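You operate a simulated robot arm through the tools that you are given. There is no shell and no other tool. Be economical: measure what you need, move in short steps, check, and stop when the job is done.

Carry out the task below with a simulated robot arm. There is one attempt and no reset: what you move stays moved.

TASK
Swap the oldest cell in the battery drawer for the spare.
Fine: isolator off before a cell comes out, and left off; the spare stands on the service cart, the old cell goes there; drawer shut, purple bolt locked. Leave the jacks locked. Set down upright: what you pick out, black cell. Where these are worked on the way, their far stop is far enough and under half their travel is too little: battery drawer, purple bolt.

Only the result counts: the job must be done as asked and must still hold three seconds after the hand-in. Knocking over, shifting, dropping, spilling or breaking anything else fails it.

THE ROBOT
A 7-joint arm with a two-finger parallel gripper on a trunk, on a base that drives. Base frame: it is fixed to the floor where the robot stands at the start and does not move with it; the origin is under the middle of the robot, x ahead of it, y to its left, z up. Units: m, rad, N and s.
With the tool pointing down near the work surface it reaches from about 0.22 to 0.74 m from the robot's upright axis, wherever it stands. Its first joint turns from -2.897 to 2.897 rad. Places, roughly: battery drawer [1.1, -0.3, 1.1]; black cell [-1, 2.25, 1]; blue catch [0.8, 0.1, 1.1]; grey mats in the battery drawer [1.1, -0.2, 1.1]; orange brush [1.25, -0.25, 1]; orange switch [0.8, 0, 1.3]; purple bolt [1, -0.6, 1.1]; top of the service cart [-0.6, 1.8, 0.9]. Payload 1.57 kg.
The TCP is the grasp point between the finger pads, 0.03 m short of the fingertips. In the tool frame z runs along the fingers and y along their closing line. Largest opening 0.11 m; finger width 0.024, thickness 0.012; the body of the gripper, 0.048 by 0.112 m, starts 0.078 m behind the TCP.
Orientation is that of the tool frame in the base frame, as [roll, pitch, yaw] about the fixed x, y, z axes, in that order (R = Rz(yaw) Ry(pitch) Rx(roll)). With the fingers straight down and closing along the base's y, the tool's x points along the base's -x, its y along +y and its z along -z.

THE INTERFACE
- The arm moves only by the tool send_rows. Its arguments are lists of equal length, an entry for each row: "dr": the turn, a rotation vector about the base's x, y, z in rad, a list of three; "slide": the shift along the base's x, y, z in m, a list of three; "jaw": the finger opening in m, from 0 to 0.11. In form: {"dr": [[wx, wy, wz], ...], "slide": [[dx, dy, dz], ...], "jaw": [jaw, ...]}. A call has 1 to 8 rows; each row is the pose to reach, as a shift and turn from the pose commanded when the call began. Each row takes 0.2 s and may step no farther than 0.05 m and 0.15 rad from the row before; otherwise, or with a gripper value out of range, the whole call is refused. A pose out of reach is approached as far as the arm can. The call stops where the force on the tool passes 70 N (or 10 N more than at its start, if that is more) or the arm is blocked; 0.2 s more then pass. The fingers move at their own pace (about 0.045 m/s each) and stop on an object; they squeeze with about 38 N. The grip force told is the motor's: it shows also when the fingers shut on nothing. Time passes only in rows, and 0.2 s behind the last, so rows that repeat a pose let the fingers close. It gives the time, the measured TCP pose, the force on the tool (base axes), the opening and the grip force at its end, in the units of the frame above (readings bear some noise), with the torque about the TCP (base axes, N m) and any sound that the robot's microphone picked up.
- Cameras (640 x 400 px; columns grow to the right, rows downward): "scene" is now at [0.017, 0.1105, 1.6027]; the picture's right is [-0.49, -0.87, 0.00], its down [-0.51, 0.29, -0.81] and it looks along [0.71, -0.40, -0.58] (base axes); focal length 280 px, centre (320, 200). "wrist" rides on the gripper at [0.07, 0.016, -0.141] in the tool frame; the picture's right is [-0.23, 0.97, 0.00], its down [-0.85, -0.20, -0.48] and it looks along [-0.47, -0.11, 0.88] (tool axes); focal length 222 px, centre (320, 200). There is no depth. A picture from a camera that has moved, and an enlarged one, comes with that camera's place and axes in the base frame and with its lens.
- camera(camera): a new picture of that camera. No time passes.
- lift_body(by): slides the trunk up (or, below 0, down) by that many m; the arm and the scene camera ride with it, the base frame stays. It gives what a move gives, with no picture.
- base_move(legs): drives the robot by 1 to 6 legs, each [ahead, turn to the left] in m and rad, along the robot's own axes; the way and the turn of a leg run together, so that a leg with both is an arc; at most 1.5 m and 3.142 rad a leg. The arm and the cameras ride along, it lands a little off, and it stops where it bumps. It gives what a move gives.
- turn_head(pan, tilt): turns the head with the scene camera to pan (to the left, within 2.705 rad either way) and tilt (down, from -0.506 to 1.204), counted from straight ahead of the robot. It gives what a move gives.
- inspect(camera, box): a new picture of the part [left, top, right, bottom] of that camera's present view, enlarged. No time passes.
- job_done(): hands the job in; it is judged then, once.

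Work in short steps. Places have to be worked out from the pictures, the camera data and where the tool is seen: move nearer, look again, correct. Check each grasp and each placing, and mend what went wrong. You have 120 turns and 90 pictures in all, those below and enlarged ones among them. Open the gripper and draw the arm clear of the work before you hand the job in, unless the task says otherwise; then end with one line.

The tools are called as name(argument=value, ...) on one line, values as JSON. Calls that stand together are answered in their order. send_rows: Moves the arm, as the interface text tells. Its arguments: {"type":"object","properties":{"dr":{"type":"array"},"slide":{"type":"array"},"jaw":{"type":"array"}},"required":["dr","slide","jaw"]} The other tools are called the same way: lift_body (by) slides the trunk up or down; base_move (legs) drives the base; turn_head (pan, tilt) turns the head that bears the scene camera; camera (camera) takes a picture; inspect (camera, box) takes an enlarged picture of a part of a camera's view; job_done () hands the job in.

At the start:

```text
time: 0.0
ee_pos: [0.4609, -0.1409, 0.9998]
orientation: [3.14, 0.0, -3.141]
force: [0.6, 0.0, -0.9]
torque: [0.01, 0.0, -0.02]
gripper_width: 0.1101
grip_force: 0.0
trunk travel left (down, up): [-0.525, 0.065]
robot x, y, heading: [-0.0019, -0.0017, -0.003]
head pan, tilt: [-0.513, 0.623]
```

scene: 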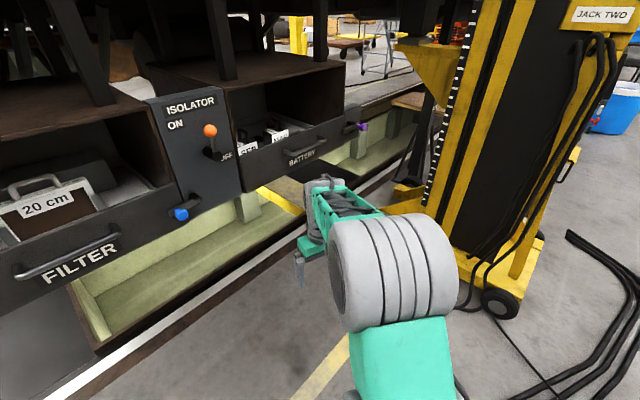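
wrist: 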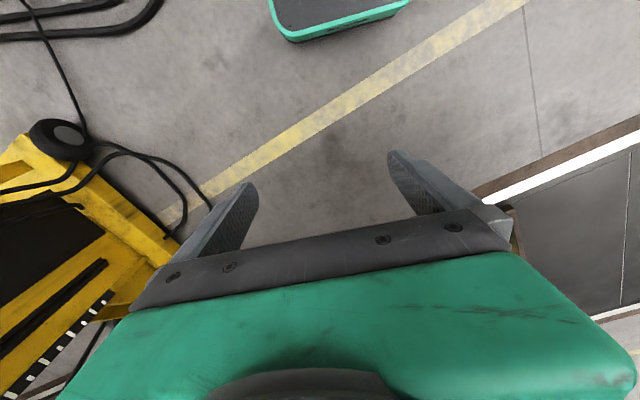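

The scene shows the isolator switch (orange), blue catch, the battery drawer and the purple bolt. I enlarge this region first.

inspect(camera="scene", box=[140, 60, 400, 230])

```text
2.35 times, centred on (270, 145) of scene
camera zoom: at [0.017, 0.1105, 1.6027], right [-0.49, -0.87, 0.0], down [-0.51, 0.29, -0.81], along [0.71, -0.4, -0.58], focal length 658 px, centre (438, 329)
```

zoom: 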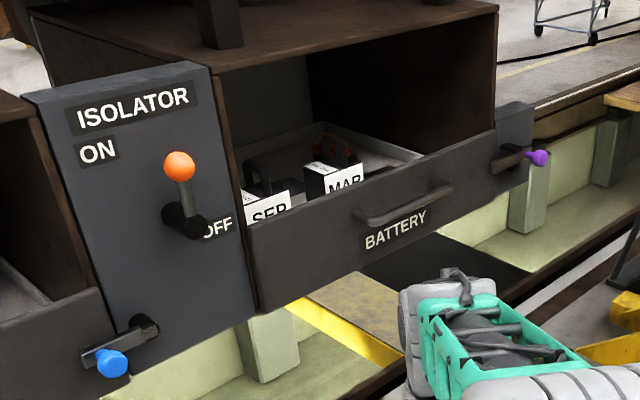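

The lever seems up at ON, and the cells SEP and MAR can be seen over the drawer front. Next I look toward the cart.

turn_head(pan=1.95, tilt=0.35)

camera(camera="scene")

```text
time: 2.2
ee_pos: [0.4606, -0.1408, 1.0001]
orientation: [3.14, -0.001, -3.141]
force: [-0.6, 0.1, -0.9]
torque: [0.01, 0.02, 0.01]
gripper_width: 0.1098
grip_force: 0.0
trunk travel left (down, up): [-0.525, 0.065]
robot x, y, heading: [0.0006, -0.0005, -0.001]
head pan, tilt: [1.95, 0.351]
```

```text
86 pictures are left
camera scene: at [-0.0938, 0.2401, 1.6274], right [0.93, 0.37, 0.0], down [0.13, -0.32, -0.94], along [-0.35, 0.87, -0.34], focal length 280 px, centre (320, 200)
```

scene: 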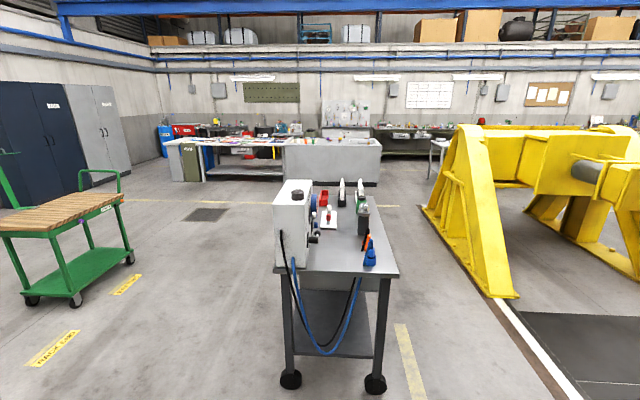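

inspect(camera="scene", box=[260, 170, 410, 280])

```text
3.64 times, centred on (335, 225) of scene
camera zoom: at [-0.0938, 0.2401, 1.6274], right [0.93, 0.37, 0.0], down [0.13, -0.32, -0.94], along [-0.35, 0.87, -0.34], focal length 1016 px, centre (266, 109)
```

zoom: 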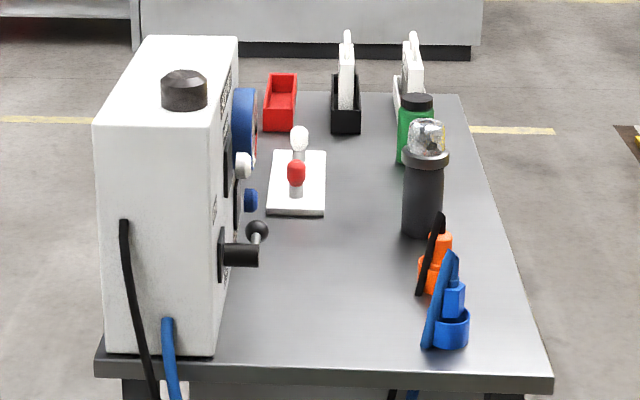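

The black spare cell must be hidden behind the white box on the cart, so I'll look for it later. First I look back at the bench with the head straighter and the trunk raised.

lift_body(by=0.06)

turn_head(pan=-0.1, tilt=0.5)

camera(camera="scene")

```text
time: 3.2
ee_pos: [0.4603, -0.1415, 1.0591]
orientation: [3.14, 0.0, 3.142]
force: [0.8, 0.3, 0.2]
torque: [0.01, -0.03, 0.01]
gripper_width: 0.1098
grip_force: 0.0
trunk travel left (down, up): [-0.585, 0.005]
robot x, y, heading: [-0.0024, 0.0006, 0.002]
head pan, tilt: [1.95, 0.351]
```

```text
time: 5.2
ee_pos: [0.4602, -0.142, 1.0589]
orientation: [3.14, -0.001, -3.141]
force: [0.8, 0.0, -0.1]
torque: [0.01, 0.01, 0.01]
gripper_width: 0.11
grip_force: 0.1
trunk travel left (down, up): [-0.585, 0.005]
robot x, y, heading: [0.0004, 0.0008, -0.003]
head pan, tilt: [-0.099, 0.499]
```

```text
84 pictures are left
camera scene: at [0.0311, 0.1446, 1.6737], right [-0.1, -1.0, 0.0], down [-0.48, 0.05, -0.88], along [0.87, -0.09, -0.48], focal length 280 px, centre (320, 200)
```

scene: 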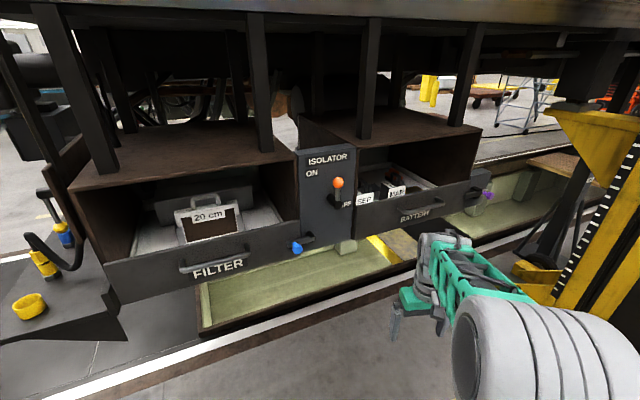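

The blue catch belongs to the filter drawer. Before I drive to a stance squarely in front of the battery drawer, I check the floor on the right and behind.

turn_head(pan=-1.3, tilt=0.7)

camera(camera="scene")

turn_head(pan=-2.5, tilt=0.6)

camera(camera="scene")

```text
time: 6.6
ee_pos: [0.4597, -0.1408, 1.0591]
orientation: [3.14, 0.0, -3.141]
force: [0.3, -0.2, -0.3]
torque: [0.0, 0.02, 0.0]
gripper_width: 0.1101
grip_force: 0.0
trunk travel left (down, up): [-0.585, 0.005]
robot x, y, heading: [0.0004, -0.0004, -0.0]
head pan, tilt: [-1.3, 0.7]
```

```text
83 pictures are left
camera scene: at [-0.0366, 0.0717, 1.656], right [-0.96, -0.27, 0.0], down [-0.17, 0.62, -0.77], along [0.2, -0.74, -0.64], focal length 280 px, centre (320, 200)
```

scene: 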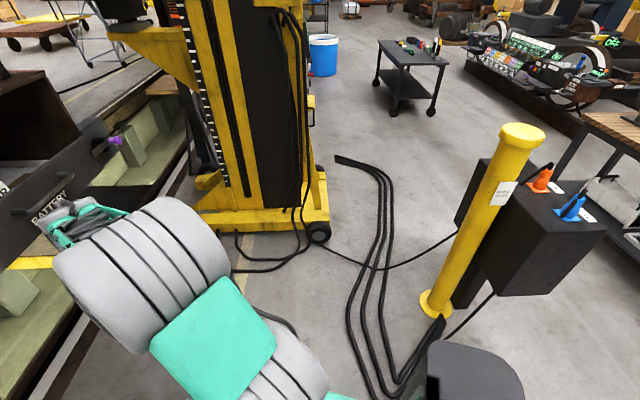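

```text
time: 8.0
ee_pos: [0.46, -0.1415, 1.06]
orientation: [3.138, -0.001, -3.141]
force: [0.3, -0.4, 0.0]
torque: [-0.04, 0.0, -0.02]
gripper_width: 0.1101
grip_force: 0.0
trunk travel left (down, up): [-0.585, 0.005]
robot x, y, heading: [-0.0015, -0.0, -0.002]
head pan, tilt: [-2.499, 0.6]
```

```text
82 pictures are left
camera scene: at [-0.1301, 0.1006, 1.6646], right [-0.6, 0.8, 0.0], down [0.45, 0.34, -0.83], along [-0.66, -0.49, -0.56], focal length 280 px, centre (320, 200)
```

scene: 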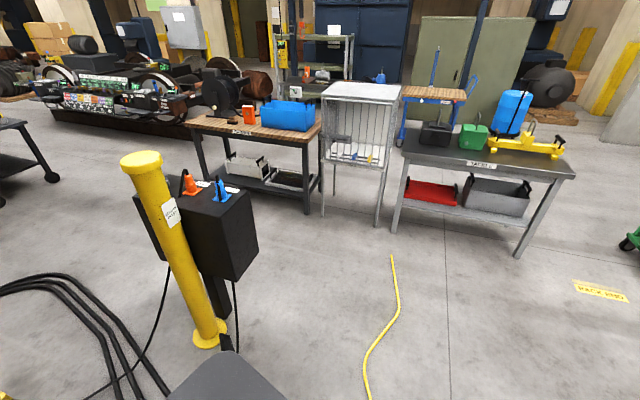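

The post stands near (-0.48, -1.02) and the jack near y = -1.3. I turn right, drive 0.47 m and turn back to face the drawer front, which leaves both clear.

base_move(legs=[[0, -1.09], [0.47, 0], [0, 1.37]])

turn_head(pan=0.0, tilt=0.6)

camera(camera="scene")

```text
time: 17.1
ee_pos: [0.6863, -0.4524, 1.06]
orientation: [3.14, 0.0, -2.893]
force: [-0.2, 0.5, -0.7]
torque: [-0.01, 0.0, 0.02]
gripper_width: 0.1102
grip_force: 0.0
trunk travel left (down, up): [-0.585, 0.005]
robot x, y, heading: [0.2042, -0.4296, 0.251]
head pan, tilt: [-2.499, 0.6]
```

```text
time: 19.3
ee_pos: [0.686, -0.4534, 1.0597]
orientation: [3.14, 0.001, -2.891]
force: [0.5, -0.4, -0.1]
torque: [0.03, -0.01, -0.03]
gripper_width: 0.1099
grip_force: 0.0
trunk travel left (down, up): [-0.585, 0.005]
robot x, y, heading: [0.2067, -0.4332, 0.25]
head pan, tilt: [0.0, 0.6]
```

```text
81 pictures are left
camera scene: at [0.1949, -0.2738, 1.6646], right [0.25, -0.97, 0.0], down [-0.55, -0.14, -0.83], along [0.8, 0.2, -0.56], focal length 280 px, centre (320, 200)
```

scene: 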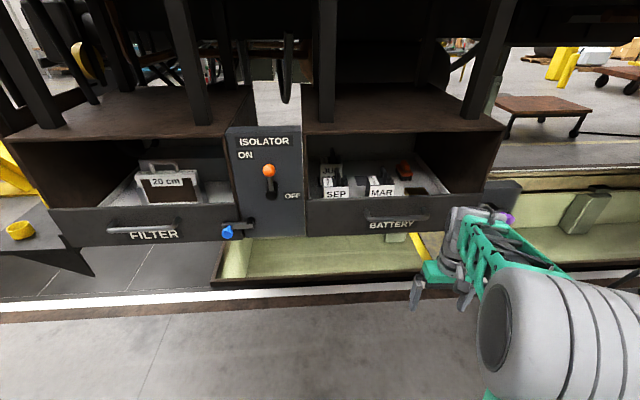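

Now squarely in front. I enlarge the isolator and battery drawer.

inspect(camera="scene", box=[220, 120, 400, 245])

inspect(camera="scene", box=[350, 130, 530, 245])

```text
3.20 times, centred on (310, 182) of scene
camera zoom: at [0.1949, -0.2738, 1.6646], right [0.25, -0.97, 0.0], down [-0.55, -0.14, -0.83], along [0.8, 0.2, -0.56], focal length 894 px, centre (352, 256)
```

zoom: 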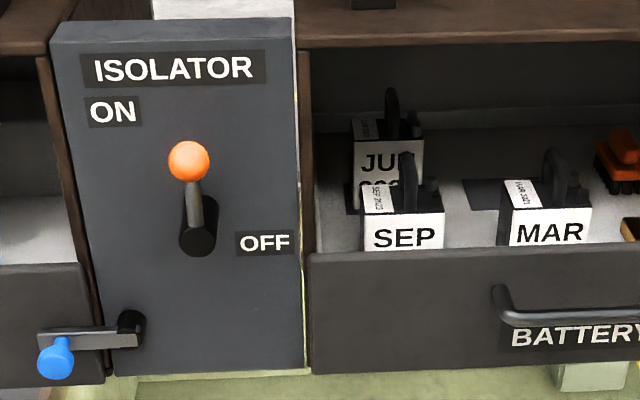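

```text
3.48 times, centred on (440, 188) of scene
camera zoom: at [0.1949, -0.2738, 1.6646], right [0.25, -0.97, 0.0], down [-0.55, -0.14, -0.83], along [0.8, 0.2, -0.56], focal length 972 px, centre (-97, 244)
```

zoom: 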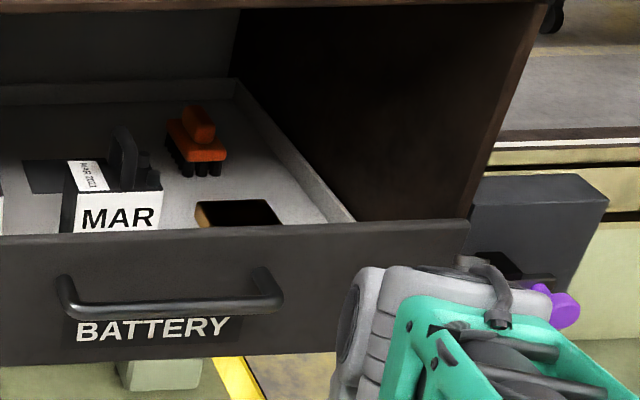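

I've triangulated the knob at about (0.789, 0.013, 1.32), its hub at (0.806, 0.02, 1.24), the handle bar at (0.928, -0.341, 1.13), the bolt at (1.04, -0.70, 1.105) and the face normal heading at about 0.33 rad. I swing the tool toward horizontal and close the fingers while staying clear of the face.

send_rows(dr=[[0.037, -0.145, 0], [0.074, -0.29, 0], [0.111, -0.435, 0], [0.148, -0.58, 0], [0.185, -0.725, 0], [0.222, -0.87, 0], [0.259, -1.015, 0], [0.296, -1.16, 0]], slide=[[-0.011, 0.038, 0.024], [-0.022, 0.076, 0.048], [-0.032, 0.114, 0.071], [-0.043, 0.152, 0.095], [-0.054, 0.19, 0.119], [-0.065, 0.228, 0.143], [-0.075, 0.265, 0.166], [-0.086, 0.303, 0.19]], jaw=[0.08, 0.06, 0.04, 0.02, 0, 0, 0, 0])

```text
time: 21.1
ee_pos: [0.5981, -0.147, 1.2499]
orientation: [3.138, 1.2, -2.894]
force: [0.4, -0.1, 0.2]
torque: [0.04, -0.03, -0.03]
gripper_width: 0.0
grip_force: 21.0
trunk travel left (down, up): [-0.585, 0.005]
robot x, y, heading: [0.2024, -0.4324, 0.251]
head pan, tilt: [0.0, 0.6]
```

Free so far. I finish turning the tool level, aim it along the face normal and go to a standoff to the left of the lever knob.

send_rows(dr=[[0.023, -0.09, 0.02], [0.046, -0.18, 0.04], [0.069, -0.27, 0.06], [0.092, -0.36, 0.08], [0.092, -0.36, 0.08]], slide=[[0.016, 0.035, 0.012], [0.032, 0.07, 0.024], [0.048, 0.104, 0.036], [0.065, 0.138, 0.047], [0.081, 0.172, 0.056]], jaw=[0, 0, 0, 0, 0])

turn_head(pan=0.15, tilt=0.6)

camera(camera="scene")

camera(camera="wrist")

```text
time: 22.3
ee_pos: [0.681, 0.0247, 1.3024]
orientation: [-1.678, 1.556, -1.351]
force: [0.0, -0.5, 0.0]
torque: [-0.03, 0.01, 0.02]
gripper_width: 0.0001
grip_force: 21.3
trunk travel left (down, up): [-0.585, 0.005]
robot x, y, heading: [0.2078, -0.4312, 0.25]
head pan, tilt: [0.0, 0.6]
```

```text
time: 23.0
ee_pos: [0.6814, 0.0226, 1.3043]
orientation: [-1.734, 1.557, -1.406]
force: [-0.6, 0.0, 0.1]
torque: [0.01, 0.02, -0.01]
gripper_width: 0.0
grip_force: 22.3
trunk travel left (down, up): [-0.585, 0.005]
robot x, y, heading: [0.2022, -0.433, 0.252]
head pan, tilt: [0.15, 0.6]
```

```text
78 pictures are left
camera scene: at [0.1907, -0.261, 1.6646], right [0.39, -0.92, 0.0], down [-0.52, -0.22, -0.83], along [0.76, 0.32, -0.56], focal length 280 px, centre (320, 200)
```

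scene: 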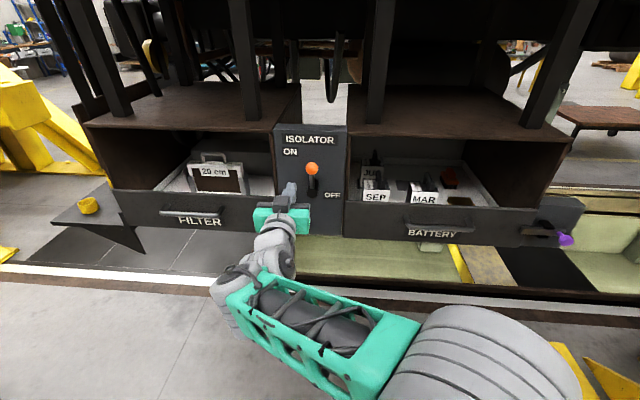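

```text
77 pictures are left
camera wrist: at [0.5416, -0.0086, 1.2338], right [-0.32, 0.92, 0.21], down [-0.39, -0.33, 0.86], along [0.86, 0.19, 0.47], focal length 222 px, centre (320, 200)
```

wrist: 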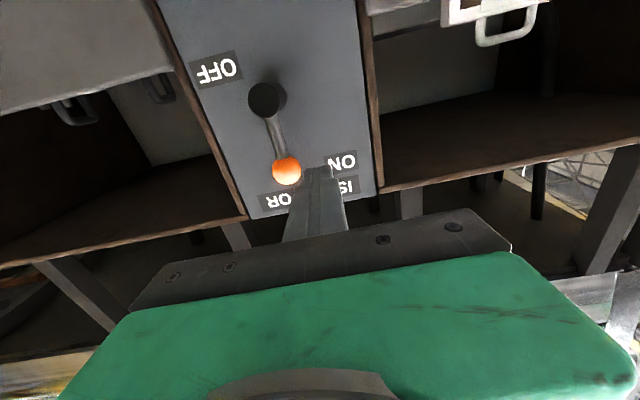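

The finger lines up beside the knob in both views. I go in past it and sweep an arc around the hub toward OFF.

send_rows(dr=[[0, 0, 0], [0, 0, 0], [0, 0, 0], [0, 0, 0], [0, 0, 0], [0, 0, 0], [0, 0, 0], [0, 0, 0]], slide=[[0.038, 0.013, 0], [0.076, 0.026, 0], [0.086, -0.003, 0.013], [0.0966, -0.034, 0.013], [0.1065, -0.063, 0], [0.113, -0.082, -0.02], [0.117, -0.093, -0.042], [0.118, -0.096, -0.0545]], jaw=[0, 0, 0, 0, 0, 0, 0, 0])

camera(camera="wrist")

```text
time: 24.8
ee_pos: [0.7973, -0.0711, 1.2665]
orientation: [-0.185, 1.545, 0.144]
force: [9.8, 13.1, 43.5]
torque: [0.71, -0.7, 0.09]
gripper_width: 0.0
grip_force: 21.1
trunk travel left (down, up): [-0.585, 0.005]
robot x, y, heading: [0.2054, -0.4292, 0.251]
head pan, tilt: [0.15, 0.6]
```

```text
76 pictures are left
camera wrist: at [0.6603, -0.1017, 1.1928], right [-0.32, 0.92, 0.22], down [-0.41, -0.35, 0.84], along [0.85, 0.18, 0.49], focal length 222 px, centre (320, 200)
```

wrist: 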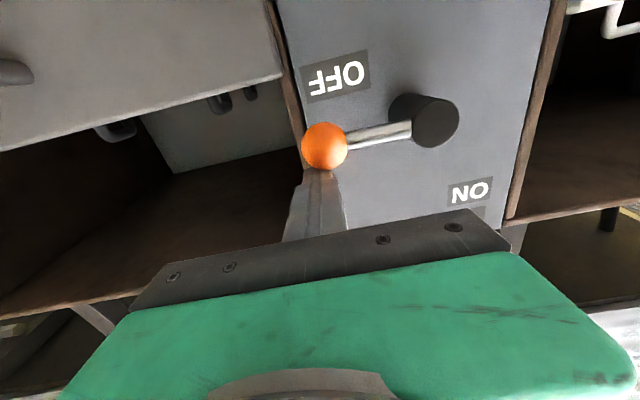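

The lever is horizontal at OFF, with 43 N reaction, so it is probably at its stop. I press a little more to confirm, then withdraw upward and back.

send_rows(dr=[[0, 0, 0], [0, 0, 0]], slide=[[0, 0, -0.008], [0, 0, -0.008]], jaw=[0, 0])

send_rows(dr=[[0, 0, 0], [0, 0, 0], [0, 0, 0], [0, 0, 0]], slide=[[0, 0, 0.035], [-0.047, -0.016, 0.04], [-0.095, -0.032, 0.04], [-0.14, -0.047, 0.03]], jaw=[0, 0, 0, 0])

camera(camera="wrist")

inspect(camera="scene", box=[440, 150, 620, 265])

```text
time: 25.4
ee_pos: [0.7965, -0.0724, 1.2646]
orientation: [-0.015, 1.53, 0.317]
force: [10.4, 14.8, 59.3]
torque: [1.03, -0.98, 0.08]
gripper_width: 0.0002
grip_force: 20.8
trunk travel left (down, up): [-0.585, 0.005]
robot x, y, heading: [0.206, -0.4296, 0.252]
head pan, tilt: [0.15, 0.6]
```

```text
refused: row 3 steps farther than a row can; nothing moved
```

```text
75 pictures are left
camera wrist: at [0.6607, -0.102, 1.1898], right [-0.33, 0.92, 0.23], down [-0.42, -0.36, 0.84], along [0.85, 0.18, 0.5], focal length 222 px, centre (320, 200)
```

wrist: 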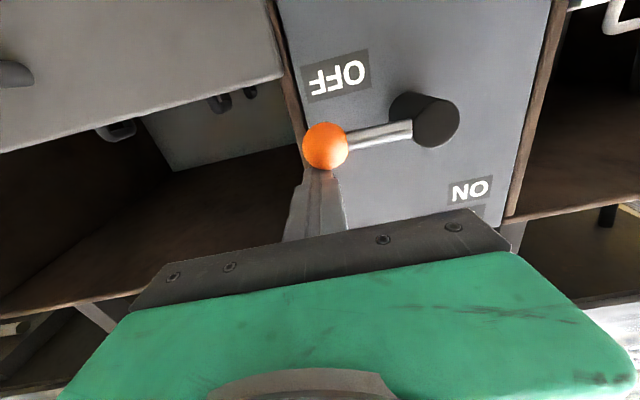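

```text
3.48 times, centred on (530, 208) of scene
camera zoom: at [0.187, -0.2619, 1.665], right [0.39, -0.92, 0.0], down [-0.52, -0.22, -0.83], along [0.76, 0.32, -0.56], focal length 972 px, centre (-410, 174)
```

zoom: 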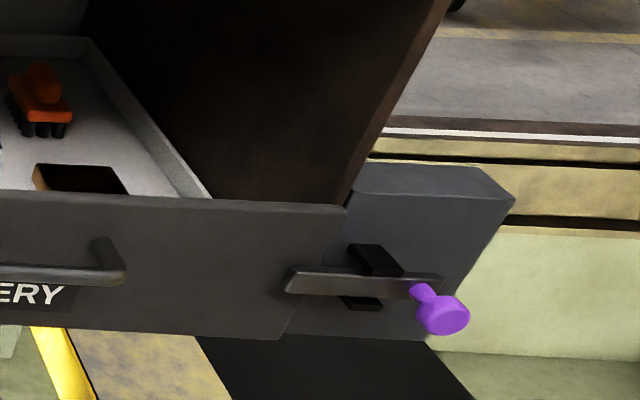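

The stop is rigid, so the isolator is off. The bolt bar overlaps the drawer front, so it is locked and slides right to free it, with the knob at about (1.02, -0.683, 1.115). I withdraw up and back, then travel right toward the bolt with the fingers opening.

send_rows(dr=[[0, 0, 0], [0, 0, 0], [0, 0, 0], [0, 0, 0], [0, 0, 0], [0, 0, 0], [0, 0, 0], [0, 0, 0]], slide=[[0, 0, 0.045], [-0.047, -0.016, 0.045], [-0.094, -0.032, 0.045], [-0.14, -0.048, 0.045], [-0.125, -0.091, 0.034], [-0.11, -0.134, 0.022], [-0.094, -0.178, 0.01], [-0.078, -0.221, -0.002]], jaw=[0, 0, 0, 0, 0, 0, 0, 0])

send_rows(dr=[[0, 0, 0], [0, 0, 0], [0, 0, 0], [0, 0, 0], [0, 0, 0], [0, 0, 0], [0, 0, 0], [0, 0, 0]], slide=[[0.016, -0.043, -0.0125], [0.032, -0.086, -0.025], [0.048, -0.129, -0.037], [0.064, -0.172, -0.049], [0.08, -0.215, -0.062], [0.096, -0.258, -0.074], [0.112, -0.301, -0.086], [0.128, -0.344, -0.099]], jaw=[0.01, 0.02, 0.03, 0.04, 0.05, 0.06, 0.07, 0.07])

camera(camera="wrist")

camera(camera="scene")

```text
time: 27.2
ee_pos: [0.7215, -0.2939, 1.2389]
orientation: [-1.707, 1.557, -1.377]
force: [0.5, 0.9, 0.1]
torque: [-0.02, -0.02, -0.03]
gripper_width: 0.0
grip_force: 21.4
trunk travel left (down, up): [-0.585, 0.005]
robot x, y, heading: [0.2057, -0.4336, 0.247]
head pan, tilt: [0.15, 0.6]
```

```text
time: 29.0
ee_pos: [0.8497, -0.6378, 1.1445]
orientation: [-1.743, 1.556, -1.412]
force: [1.2, 0.2, -0.7]
torque: [0.03, -0.02, 0.02]
gripper_width: 0.0701
grip_force: 0.2
trunk travel left (down, up): [-0.585, 0.005]
robot x, y, heading: [0.2035, -0.4325, 0.251]
head pan, tilt: [0.15, 0.6]
```

```text
73 pictures are left
camera wrist: at [0.7114, -0.6693, 1.0751], right [-0.32, 0.92, 0.21], down [-0.39, -0.33, 0.86], along [0.87, 0.19, 0.47], focal length 222 px, centre (320, 200)
```

wrist: 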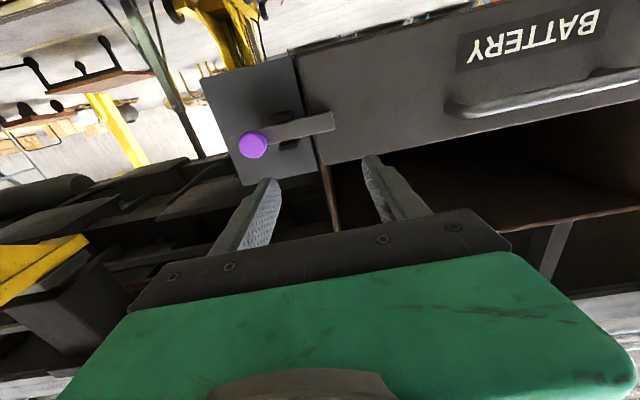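

```text
72 pictures are left
camera scene: at [0.1911, -0.2621, 1.6648], right [0.39, -0.92, 0.0], down [-0.52, -0.22, -0.83], along [0.76, 0.32, -0.56], focal length 280 px, centre (320, 200)
```

scene: 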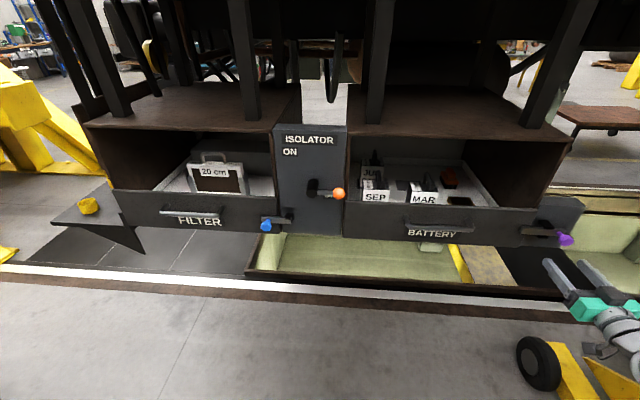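

From the wrist view the knob is 0.09 to the right, 0.15 ahead and slightly below. I align first, then look.

send_rows(dr=[[0, 0, 0], [0, 0, 0], [0, 0, 0]], slide=[[0.015, -0.043, -0.011], [0.0295, -0.086, -0.022], [0.0675, -0.073, -0.022]], jaw=[0.08, 0.08, 0.08])

camera(camera="wrist")

inspect(camera="scene", box=[480, 180, 640, 290])

```text
time: 29.8
ee_pos: [0.9135, -0.7132, 1.1235]
orientation: [-1.782, 1.557, -1.451]
force: [-0.4, 0.0, 0.0]
torque: [0.0, -0.01, 0.03]
gripper_width: 0.0802
grip_force: 0.0
trunk travel left (down, up): [-0.585, 0.005]
robot x, y, heading: [0.2057, -0.4278, 0.251]
head pan, tilt: [0.15, 0.6]
```

```text
71 pictures are left
camera wrist: at [0.7755, -0.7444, 1.0535], right [-0.32, 0.92, 0.21], down [-0.39, -0.33, 0.86], along [0.87, 0.19, 0.46], focal length 222 px, centre (320, 200)
```

wrist: 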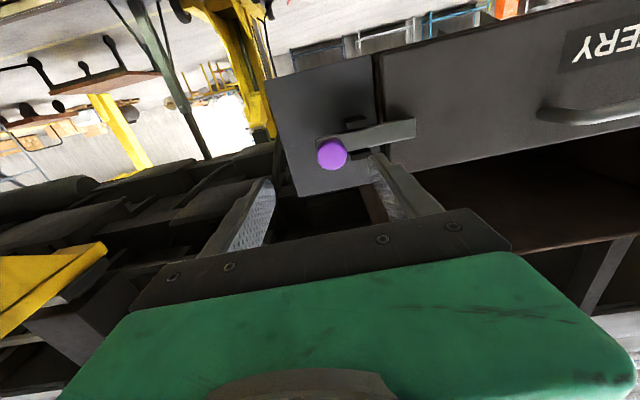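

```text
3.64 times, centred on (560, 235) of scene
camera zoom: at [0.1909, -0.261, 1.6646], right [0.39, -0.92, 0.0], down [-0.52, -0.22, -0.82], along [0.76, 0.32, -0.57], focal length 1016 px, centre (-553, 73)
```

zoom: 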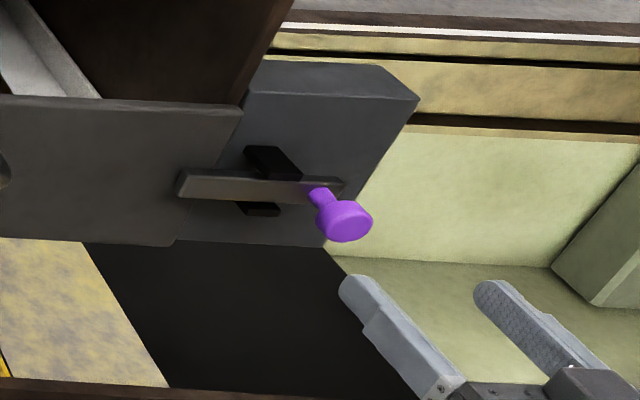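

Both views now agree on the knob at (0.998, -0.672, 1.123). I shift 11 mm left, advance 70 mm and close on it.

send_rows(dr=[[0, 0, 0], [0, 0, 0], [0, 0, 0], [0, 0, 0], [0, 0, 0], [0, 0, 0]], slide=[[-0.0037, 0.0108, 0], [0.03, 0.0225, 0], [0.063, 0.034, 0], [0.063, 0.034, 0], [0.063, 0.034, 0], [0.063, 0.034, 0]], jaw=[0.08, 0.08, 0.08, 0.05, 0.0, 0.0])

camera(camera="wrist")

```text
time: 31.2
ee_pos: [0.9796, -0.6788, 1.1236]
orientation: [-1.743, 1.555, -1.415]
force: [-0.2, 0.0, -0.7]
torque: [0.01, 0.01, -0.23]
gripper_width: 0.0321
grip_force: 12.4
trunk travel left (down, up): [-0.585, 0.005]
robot x, y, heading: [0.2063, -0.4288, 0.246]
head pan, tilt: [0.15, 0.6]
```

```text
69 pictures are left
camera wrist: at [0.8407, -0.7093, 1.0538], right [-0.32, 0.92, 0.21], down [-0.39, -0.33, 0.86], along [0.87, 0.19, 0.47], focal length 222 px, centre (320, 200)
```

wrist: 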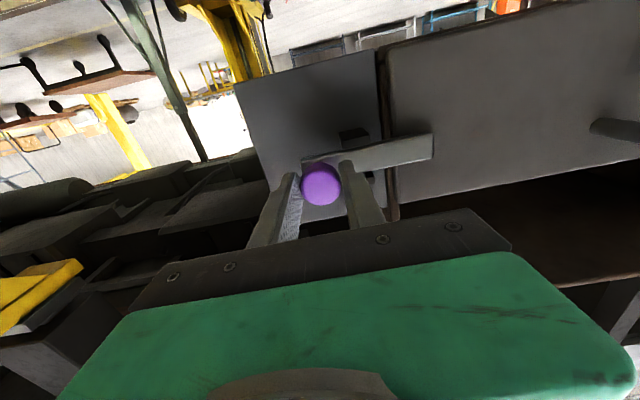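

The knob is held at 0.032 m. I slide it right to its stop.

send_rows(dr=[[0, 0, 0], [0, 0, 0], [0, 0, 0], [0, 0, 0], [0, 0, 0], [0, 0, 0]], slide=[[0.0065, -0.019, 0], [0.013, -0.038, 0], [0.0195, -0.057, 0], [0.026, -0.076, 0], [0.0325, -0.095, 0], [0.039, -0.114, 0]], jaw=[0, 0, 0, 0, 0, 0])

camera(camera="wrist")

inspect(camera="scene", box=[480, 180, 640, 290])

```text
time: 32.6
ee_pos: [0.9937, -0.7225, 1.1235]
orientation: [-2.226, 1.564, -1.846]
force: [5.6, 24.5, -0.8]
torque: [0.18, -0.63, -0.23]
gripper_width: 0.0325
grip_force: 41.0
out of reach, approached as far as the arm can: row 4, 5, 6
trunk travel left (down, up): [-0.585, 0.005]
robot x, y, heading: [0.2065, -0.4269, 0.271]
head pan, tilt: [0.15, 0.6]
stopped in row 6: the force on the tool passed its limit (the readings are from after the stop); the commanded pose is now the measured one
```

```text
68 pictures are left
camera wrist: at [0.8571, -0.7595, 1.0546], right [-0.36, 0.91, 0.22], down [-0.37, -0.36, 0.86], along [0.86, 0.23, 0.46], focal length 222 px, centre (320, 200)
```

wrist: 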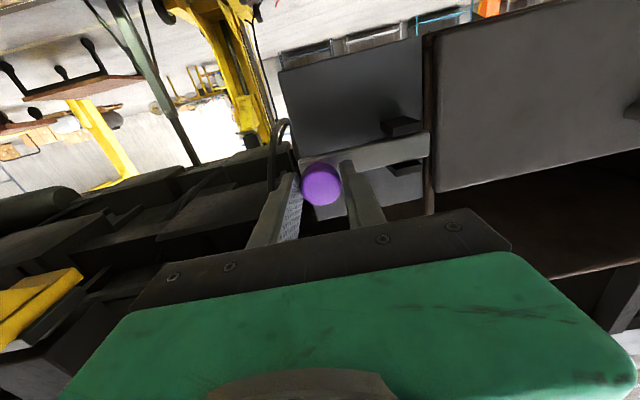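

```text
3.64 times, centred on (560, 235) of scene
camera zoom: at [0.1874, -0.2593, 1.6646], right [0.41, -0.91, 0.0], down [-0.51, -0.23, -0.82], along [0.75, 0.34, -0.57], focal length 1016 px, centre (-553, 73)
```

zoom: 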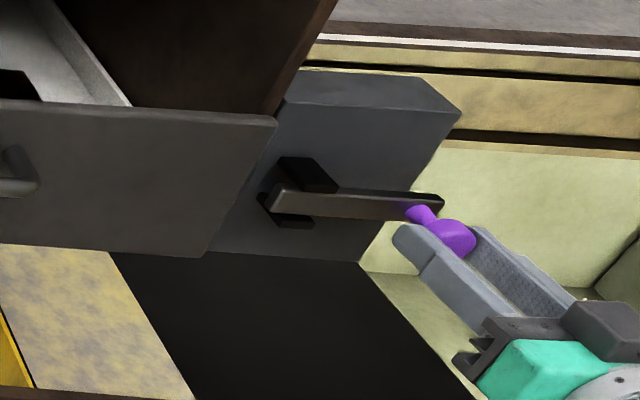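

The bolt has moved 46 mm to a hard stop and its bar is clear of the drawer front. I release it and back off.

send_rows(dr=[[0, 0, 0], [0, 0, 0], [0, 0, 0], [0, 0, 0], [0, 0, 0]], slide=[[0, 0, 0], [0, 0, 0], [-0.038, -0.013, 0], [-0.076, -0.026, 0], [-0.114, -0.039, 0]], jaw=[0.06, 0.07, 0.07, 0.07, 0.07])

inspect(camera="scene", box=[360, 150, 640, 290])

```text
time: 33.8
ee_pos: [0.8897, -0.7892, 1.0808]
orientation: [-1.443, 1.561, -1.077]
force: [-0.1, -0.9, 2.5]
torque: [-0.11, 0.23, 0.07]
gripper_width: 0.0698
grip_force: 0.1
out of reach, approached as far as the arm can: row 4, 5
trunk travel left (down, up): [-0.585, 0.005]
robot x, y, heading: [0.208, -0.4269, 0.262]
head pan, tilt: [0.15, 0.6]
```

```text
2.29 times, centred on (500, 220) of scene
camera zoom: at [0.1868, -0.2656, 1.6651], right [0.4, -0.92, 0.0], down [-0.52, -0.23, -0.83], along [0.76, 0.33, -0.56], focal length 639 px, centre (-91, 154)
```

zoom: 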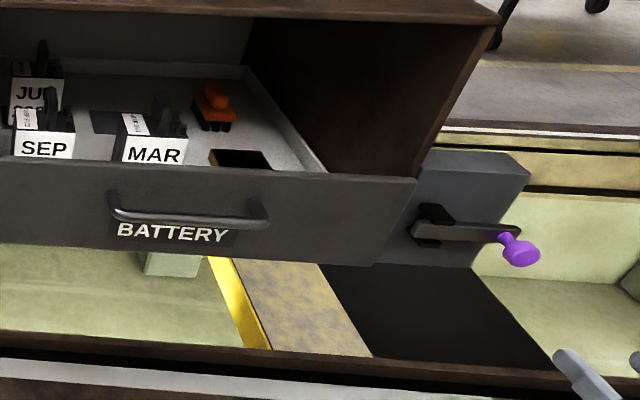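

The bolt is clearly withdrawn. I move left toward the handle while rolling the tool so that the fingers close vertically on the horizontal bar.

send_rows(dr=[[0, 0, 0], [0.142, 0.049, 0], [0.284, 0.097, 0], [0.426, 0.146, 0], [0.568, 0.194, 0], [0.71, 0.243, 0], [0.852, 0.292, 0], [0.993, 0.34, 0]], slide=[[-0.011, 0.045, 0.005], [-0.022, 0.09, 0.01], [-0.033, 0.135, 0.015], [-0.044, 0.18, 0.02], [-0.055, 0.225, 0.024], [-0.066, 0.27, 0.028], [-0.077, 0.315, 0.03], [-0.088, 0.36, 0.03]], jaw=[0.07, 0.07, 0.07, 0.07, 0.07, 0.07, 0.07, 0.07])

```text
time: 35.3
ee_pos: [1.0046, -0.6823, 1.0803]
orientation: [1.537, 0.739, 1.909]
force: [-43.7, -5.4, -3.0]
torque: [0.12, -1.55, 1.06]
gripper_width: 0.0767
grip_force: 3.3
out of reach, approached as far as the arm can: row 1, 2, 3, 4, 5, 6, 7
trunk travel left (down, up): [-0.585, 0.005]
robot x, y, heading: [0.2029, -0.4299, 0.253]
head pan, tilt: [0.15, 0.6]
stopped in row 7: the force on the tool passed its limit (the readings are from after the stop); the commanded pose is now the measured one
```

The arm wandered while out of reach and touched something. I look before going on.

camera(camera="scene")

camera(camera="wrist")

```text
65 pictures are left
camera scene: at [0.1828, -0.262, 1.6646], right [0.39, -0.92, 0.0], down [-0.52, -0.22, -0.83], along [0.76, 0.32, -0.56], focal length 280 px, centre (320, 200)
```

scene: 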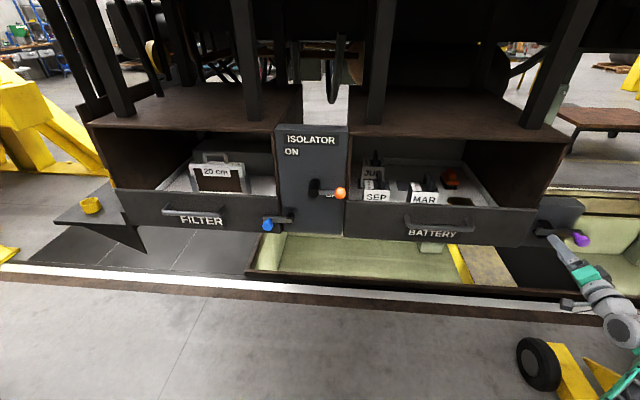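

```text
64 pictures are left
camera wrist: at [0.8513, -0.6739, 1.0417], right [-0.19, 0.45, 0.87], down [-0.19, -0.89, 0.42], along [0.96, -0.08, 0.26], focal length 222 px, centre (320, 200)
```

wrist: 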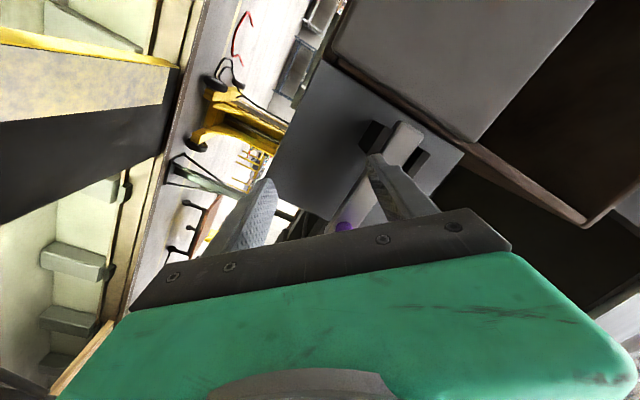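

One finger is pressing on the bolt housing and nothing has shifted. I retract straight back toward the robot.

send_rows(dr=[[0, 0, 0], [0, 0, 0], [0, 0, 0], [0, 0, 0]], slide=[[-0.03, -0.01, 0], [-0.07, -0.02, 0], [-0.11, -0.03, 0], [-0.15, -0.04, 0]], jaw=[0.07, 0.07, 0.07, 0.07])

```text
time: 36.3
ee_pos: [0.9036, -0.7766, 1.0829]
orientation: [1.541, 0.737, 1.923]
force: [-0.3, 0.2, -0.5]
torque: [-0.03, -0.01, -0.01]
gripper_width: 0.0699
grip_force: 0.1
out of reach, approached as far as the arm can: row 1, 2, 3, 4
trunk travel left (down, up): [-0.585, 0.005]
robot x, y, heading: [0.2041, -0.4274, 0.257]
head pan, tilt: [0.15, 0.6]
```

It's free of contact, but a joint seems to be at its limit here. I move left and up in small steps, undoing the roll.

send_rows(dr=[[-0.12, -0.04, 0], [-0.24, -0.08, 0], [-0.36, -0.12, 0], [-0.48, -0.16, 0], [-0.6, -0.2, 0]], slide=[[-0.03, 0.02, 0.01], [-0.06, 0.04, 0.02], [-0.09, 0.06, 0.03], [-0.12, 0.08, 0.04], [-0.15, 0.1, 0.05]], jaw=[0.07, 0.07, 0.07, 0.07, 0.07])

```text
time: 37.5
ee_pos: [0.8388, -0.8176, 1.077]
orientation: [1.602, 1.371, 1.971]
force: [0.9, -0.2, 0.9]
torque: [-0.01, 0.01, -0.01]
gripper_width: 0.0699
grip_force: 0.0
out of reach, approached as far as the arm can: row 1, 2, 3, 4, 5
trunk travel left (down, up): [-0.585, 0.005]
robot x, y, heading: [0.2064, -0.4267, 0.255]
head pan, tilt: [0.15, 0.6]
```

The readings still lag behind the command. I head for the earlier good pose near (0.72, -0.29, 1.24) and see whether the arm follows.

send_rows(dr=[[-0.1, -0.03, 0], [-0.2, -0.07, 0], [-0.2, -0.07, 0], [-0.2, -0.07, 0], [-0.2, -0.07, 0], [-0.2, -0.07, 0], [-0.2, -0.07, 0], [-0.2, -0.07, 0]], slide=[[-0.01, 0.03, 0.015], [-0.02, 0.07, 0.03], [-0.02, 0.11, 0.045], [-0.02, 0.15, 0.06], [-0.02, 0.19, 0.075], [-0.02, 0.23, 0.09], [-0.02, 0.27, 0.1], [-0.02, 0.31, 0.11]], jaw=[0.07, 0.07, 0.07, 0.07, 0.07, 0.07, 0.07, 0.07])

camera(camera="scene")

```text
time: 39.3
ee_pos: [0.997, -0.6855, 1.0732]
orientation: [-2.319, 1.555, -1.935]
force: [0.9, 0.7, -0.4]
torque: [0.03, 0.01, -0.04]
gripper_width: 0.0701
grip_force: 0.0
out of reach, approached as far as the arm can: row 1, 2, 3, 4, 5, 6, 7, 8
trunk travel left (down, up): [-0.585, 0.005]
robot x, y, heading: [0.2046, -0.4285, 0.26]
head pan, tilt: [0.15, 0.6]
```

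```text
63 pictures are left
camera scene: at [0.1913, -0.2581, 1.6643], right [0.4, -0.92, 0.0], down [-0.52, -0.23, -0.82], along [0.76, 0.33, -0.57], focal length 280 px, centre (320, 200)
```

scene: 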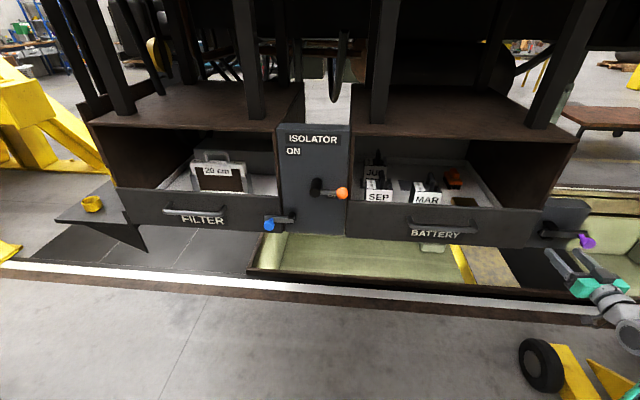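

The arm is stuck in a bad posture near full stretch. I back the base away for clearance before re-posturing the arm.

base_move(legs=[[-0.15, 0]])

send_rows(dr=[[-0.035, 0.145, 0], [-0.07, 0.29, 0], [-0.105, 0.435, 0], [-0.14, 0.58, 0]], slide=[[0, 0, 0], [0, 0, 0], [0, 0, 0], [0, 0, 0]], jaw=[0.07, 0.07, 0.07, 0.07])

turn_head(pan=-0.4, tilt=0.7)

camera(camera="scene")

```text
time: 40.7
ee_pos: [0.8459, -0.7307, 1.0759]
orientation: [-2.195, 1.558, -1.815]
force: [0.4, 0.4, 0.6]
torque: [0.01, 0.01, 0.0]
gripper_width: 0.0699
grip_force: 0.1
trunk travel left (down, up): [-0.585, 0.005]
robot x, y, heading: [0.0551, -0.4656, 0.254]
head pan, tilt: [0.15, 0.6]
```

```text
time: 41.7
ee_pos: [0.844, -0.7303, 1.0733]
orientation: [3.015, 0.963, -2.885]
force: [-0.3, -0.3, -0.9]
torque: [0.0, -0.09, -0.03]
gripper_width: 0.0698
grip_force: 0.0
trunk travel left (down, up): [-0.585, 0.005]
robot x, y, heading: [0.0553, -0.4685, 0.255]
head pan, tilt: [0.15, 0.6]
```

```text
time: 42.7
ee_pos: [0.8446, -0.7311, 1.0742]
orientation: [3.016, 0.968, -2.886]
force: [1.0, 0.1, 0.6]
torque: [0.01, 0.02, -0.02]
gripper_width: 0.07
grip_force: 0.2
trunk travel left (down, up): [-0.585, 0.005]
robot x, y, heading: [0.0527, -0.4702, 0.253]
head pan, tilt: [-0.4, 0.7]
```

```text
62 pictures are left
camera scene: at [0.0436, -0.3471, 1.656], right [-0.14, -0.99, 0.0], down [-0.64, 0.09, -0.77], along [0.76, -0.11, -0.64], focal length 280 px, centre (320, 200)
```

scene: 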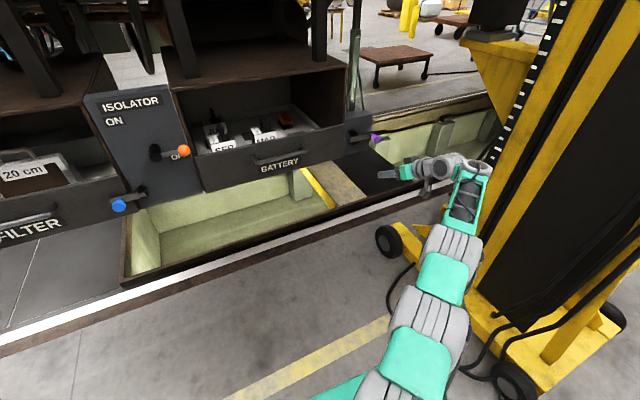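

Commands are followed again after the base move. I bring the arm inward and left, away from the jack.

send_rows(dr=[[0, 0, 0], [0, 0, 0], [0, 0, 0], [0, 0, 0]], slide=[[-0.03, 0.03, 0.01], [-0.06, 0.06, 0.02], [-0.09, 0.09, 0.03], [-0.12, 0.12, 0.04]], jaw=[0.07, 0.07, 0.07, 0.07])

```text
time: 43.7
ee_pos: [0.7255, -0.6063, 1.1128]
orientation: [3.017, 0.967, -2.884]
force: [0.0, 0.4, -0.3]
torque: [-0.02, -0.02, -0.01]
gripper_width: 0.07
grip_force: 0.0
trunk travel left (down, up): [-0.585, 0.005]
robot x, y, heading: [0.0564, -0.4672, 0.255]
head pan, tilt: [-0.4, 0.7]
```

Now I turn the tool back to pointing down and retract it. I plan to hook the drawer bar from above with both fingers behind it.

send_rows(dr=[[-0.031, 0.118, 0], [-0.062, 0.236, 0], [-0.092, 0.353, 0], [-0.123, 0.47, 0], [-0.154, 0.588, 0], [-0.185, 0.705, 0], [-0.215, 0.823, 0], [-0.246, 0.94, 0]], slide=[[-0.03, 0.028, 0.017], [-0.06, 0.056, 0.034], [-0.09, 0.084, 0.051], [-0.12, 0.112, 0.068], [-0.15, 0.14, 0.085], [-0.18, 0.168, 0.102], [-0.21, 0.196, 0.12], [-0.24, 0.22, 0.137]], jaw=[0.07, 0.07, 0.07, 0.07, 0.07, 0.07, 0.07, 0.05])

base_move(legs=[[0.2, 0.06]])

turn_head(pan=0.0, tilt=0.75)

camera(camera="scene")

camera(camera="wrist")

```text
time: 45.5
ee_pos: [0.4855, -0.3891, 1.2495]
orientation: [3.015, -0.005, -2.884]
force: [-0.4, -0.2, 0.0]
torque: [-0.01, -0.02, 0.0]
gripper_width: 0.0502
grip_force: 0.0
trunk travel left (down, up): [-0.585, 0.005]
robot x, y, heading: [0.0545, -0.4655, 0.252]
head pan, tilt: [-0.4, 0.7]
```

```text
time: 47.1
ee_pos: [0.6722, -0.3044, 1.2499]
orientation: [3.014, -0.005, -2.822]
force: [0.0, 0.3, -0.7]
torque: [0.03, 0.0, -0.01]
gripper_width: 0.0502
grip_force: 0.0
trunk travel left (down, up): [-0.585, 0.005]
robot x, y, heading: [0.2523, -0.4128, 0.314]
head pan, tilt: [-0.4, 0.7]
```

```text
time: 48.0
ee_pos: [0.6709, -0.3062, 1.2492]
orientation: [3.012, -0.005, -2.822]
force: [-0.4, 0.6, -0.1]
torque: [0.0, 0.0, -0.02]
gripper_width: 0.05
grip_force: 0.1
trunk travel left (down, up): [-0.585, 0.005]
robot x, y, heading: [0.2477, -0.416, 0.314]
head pan, tilt: [0.0, 0.75]
```

```text
61 pictures are left
camera scene: at [0.223, -0.2587, 1.6518], right [0.31, -0.95, 0.0], down [-0.65, -0.21, -0.73], along [0.7, 0.23, -0.68], focal length 280 px, centre (320, 200)
```

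scene: 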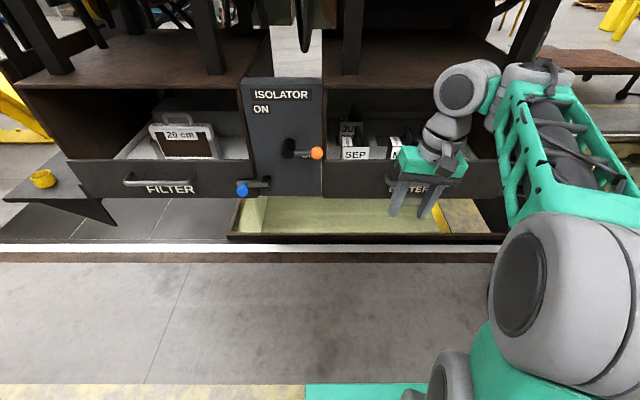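

```text
60 pictures are left
camera wrist: at [0.6068, -0.3296, 1.3929], right [-0.09, 0.99, 0.12], down [0.9, 0.02, 0.45], along [0.44, 0.15, -0.89], focal length 222 px, centre (320, 200)
```

wrist: 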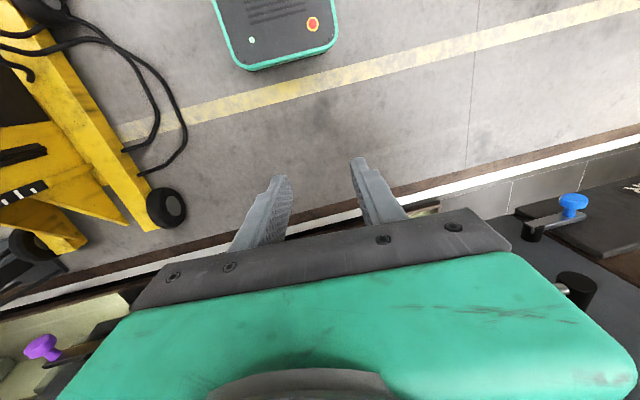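

The tool leans a little, so I level it. Then I bring the fingers in front of the bar to feel its exact depth by touch.

send_rows(dr=[[-0.06, -0.02, 0.005], [-0.121, -0.04, 0.01], [-0.121, -0.04, 0.01], [-0.121, -0.04, 0.01], [-0.121, -0.04, 0.01], [-0.121, -0.04, 0.01]], slide=[[0.03, -0.008, -0.03], [0.065, -0.017, -0.06], [0.1, -0.026, -0.085], [0.135, -0.034, -0.11], [0.17, -0.043, -0.134], [0.2, -0.051, -0.134]], jaw=[0.05, 0.05, 0.05, 0.05, 0.05, 0.05])

inspect(camera="scene", box=[330, 130, 490, 230])

```text
time: 49.4
ee_pos: [0.8741, -0.3582, 1.1165]
orientation: [3.139, -0.007, -2.815]
force: [0.2, -0.1, -0.2]
torque: [-0.02, 0.02, 0.0]
gripper_width: 0.0503
grip_force: 0.0
trunk travel left (down, up): [-0.585, 0.005]
robot x, y, heading: [0.2521, -0.4111, 0.314]
head pan, tilt: [0.0, 0.75]
```

```text
4.00 times, centred on (410, 180) of scene
camera zoom: at [0.2238, -0.2589, 1.6518], right [0.31, -0.95, 0.0], down [-0.65, -0.21, -0.73], along [0.69, 0.23, -0.68], focal length 1118 px, centre (-40, 280)
```

zoom: 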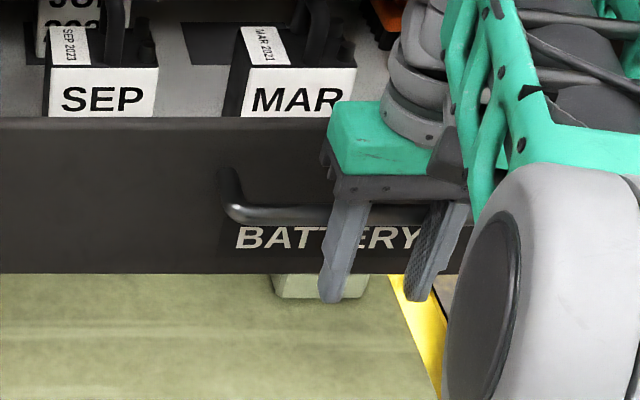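

The fingers are in front of the bar and a bit right of its middle. I shift 25 mm left and press gently forward until contact.

send_rows(dr=[[0, 0, 0], [0, 0, 0], [0, 0, 0], [0, 0, 0], [0, 0, 0], [0, 0, 0], [0, 0, 0], [0, 0, 0]], slide=[[-0.008, 0.024, 0], [0.0, 0.027, 0], [0.008, 0.03, 0], [0.016, 0.032, 0], [0.024, 0.035, 0], [0.032, 0.038, 0], [0.04, 0.04, 0], [0.048, 0.043, 0]], jaw=[0.05, 0.05, 0.05, 0.05, 0.05, 0.05, 0.05, 0.05])

```text
time: 50.2
ee_pos: [0.8679, -0.3335, 1.1165]
orientation: [3.137, -0.029, -2.826]
force: [-37.3, -5.7, 15.5]
torque: [0.01, -1.38, -0.63]
gripper_width: 0.0467
grip_force: 0.1
trunk travel left (down, up): [-0.585, 0.005]
robot x, y, heading: [0.2488, -0.4137, 0.312]
head pan, tilt: [0.0, 0.75]
stopped in row 4: the force on the tool passed its limit (the readings are from after the stop); the commanded pose is now the measured one
```

The contact, at about 37 mm above the TCP, puts the bar front at depth 0.725 and z≈1.153. That matches the image rays and leaves about a 35 mm gap behind the bar. I go over the bar and lower the fingers into the gap.

send_rows(dr=[[0, 0, 0], [0, 0, 0], [0, 0, 0], [0, 0, 0], [0, 0, 0], [0, 0, 0], [0, 0, 0]], slide=[[-0.01, -0.003, 0.03], [-0.01, -0.003, 0.07], [-0.01, -0.003, 0.1], [0.02, 0.007, 0.1], [0.041, 0.014, 0.1], [0.041, 0.014, 0.065], [0.041, 0.014, 0.03]], jaw=[0.05, 0.05, 0.05, 0.05, 0.05, 0.05, 0.05])

inspect(camera="scene", box=[330, 110, 490, 210])

```text
time: 51.8
ee_pos: [0.9084, -0.3211, 1.154]
orientation: [3.141, -0.008, -2.824]
force: [0.0, 0.7, -0.5]
torque: [0.0, -0.01, 0.01]
gripper_width: 0.05
grip_force: 0.1
trunk travel left (down, up): [-0.585, 0.005]
robot x, y, heading: [0.2464, -0.4121, 0.309]
head pan, tilt: [0.0, 0.75]
```

```text
4.00 times, centred on (410, 160) of scene
camera zoom: at [0.2084, -0.2621, 1.6522], right [0.31, -0.95, 0.0], down [-0.64, -0.21, -0.74], along [0.7, 0.23, -0.68], focal length 1118 px, centre (-40, 360)
```

zoom: 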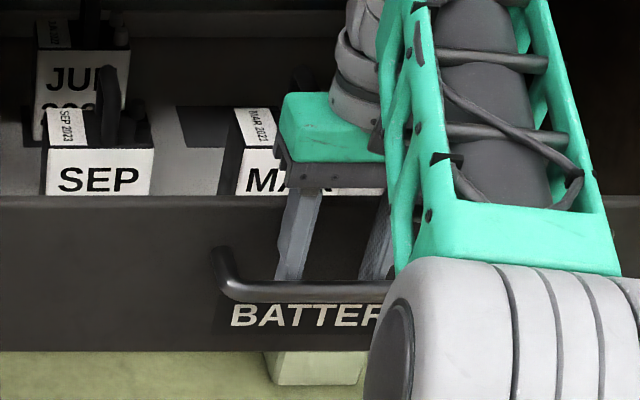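

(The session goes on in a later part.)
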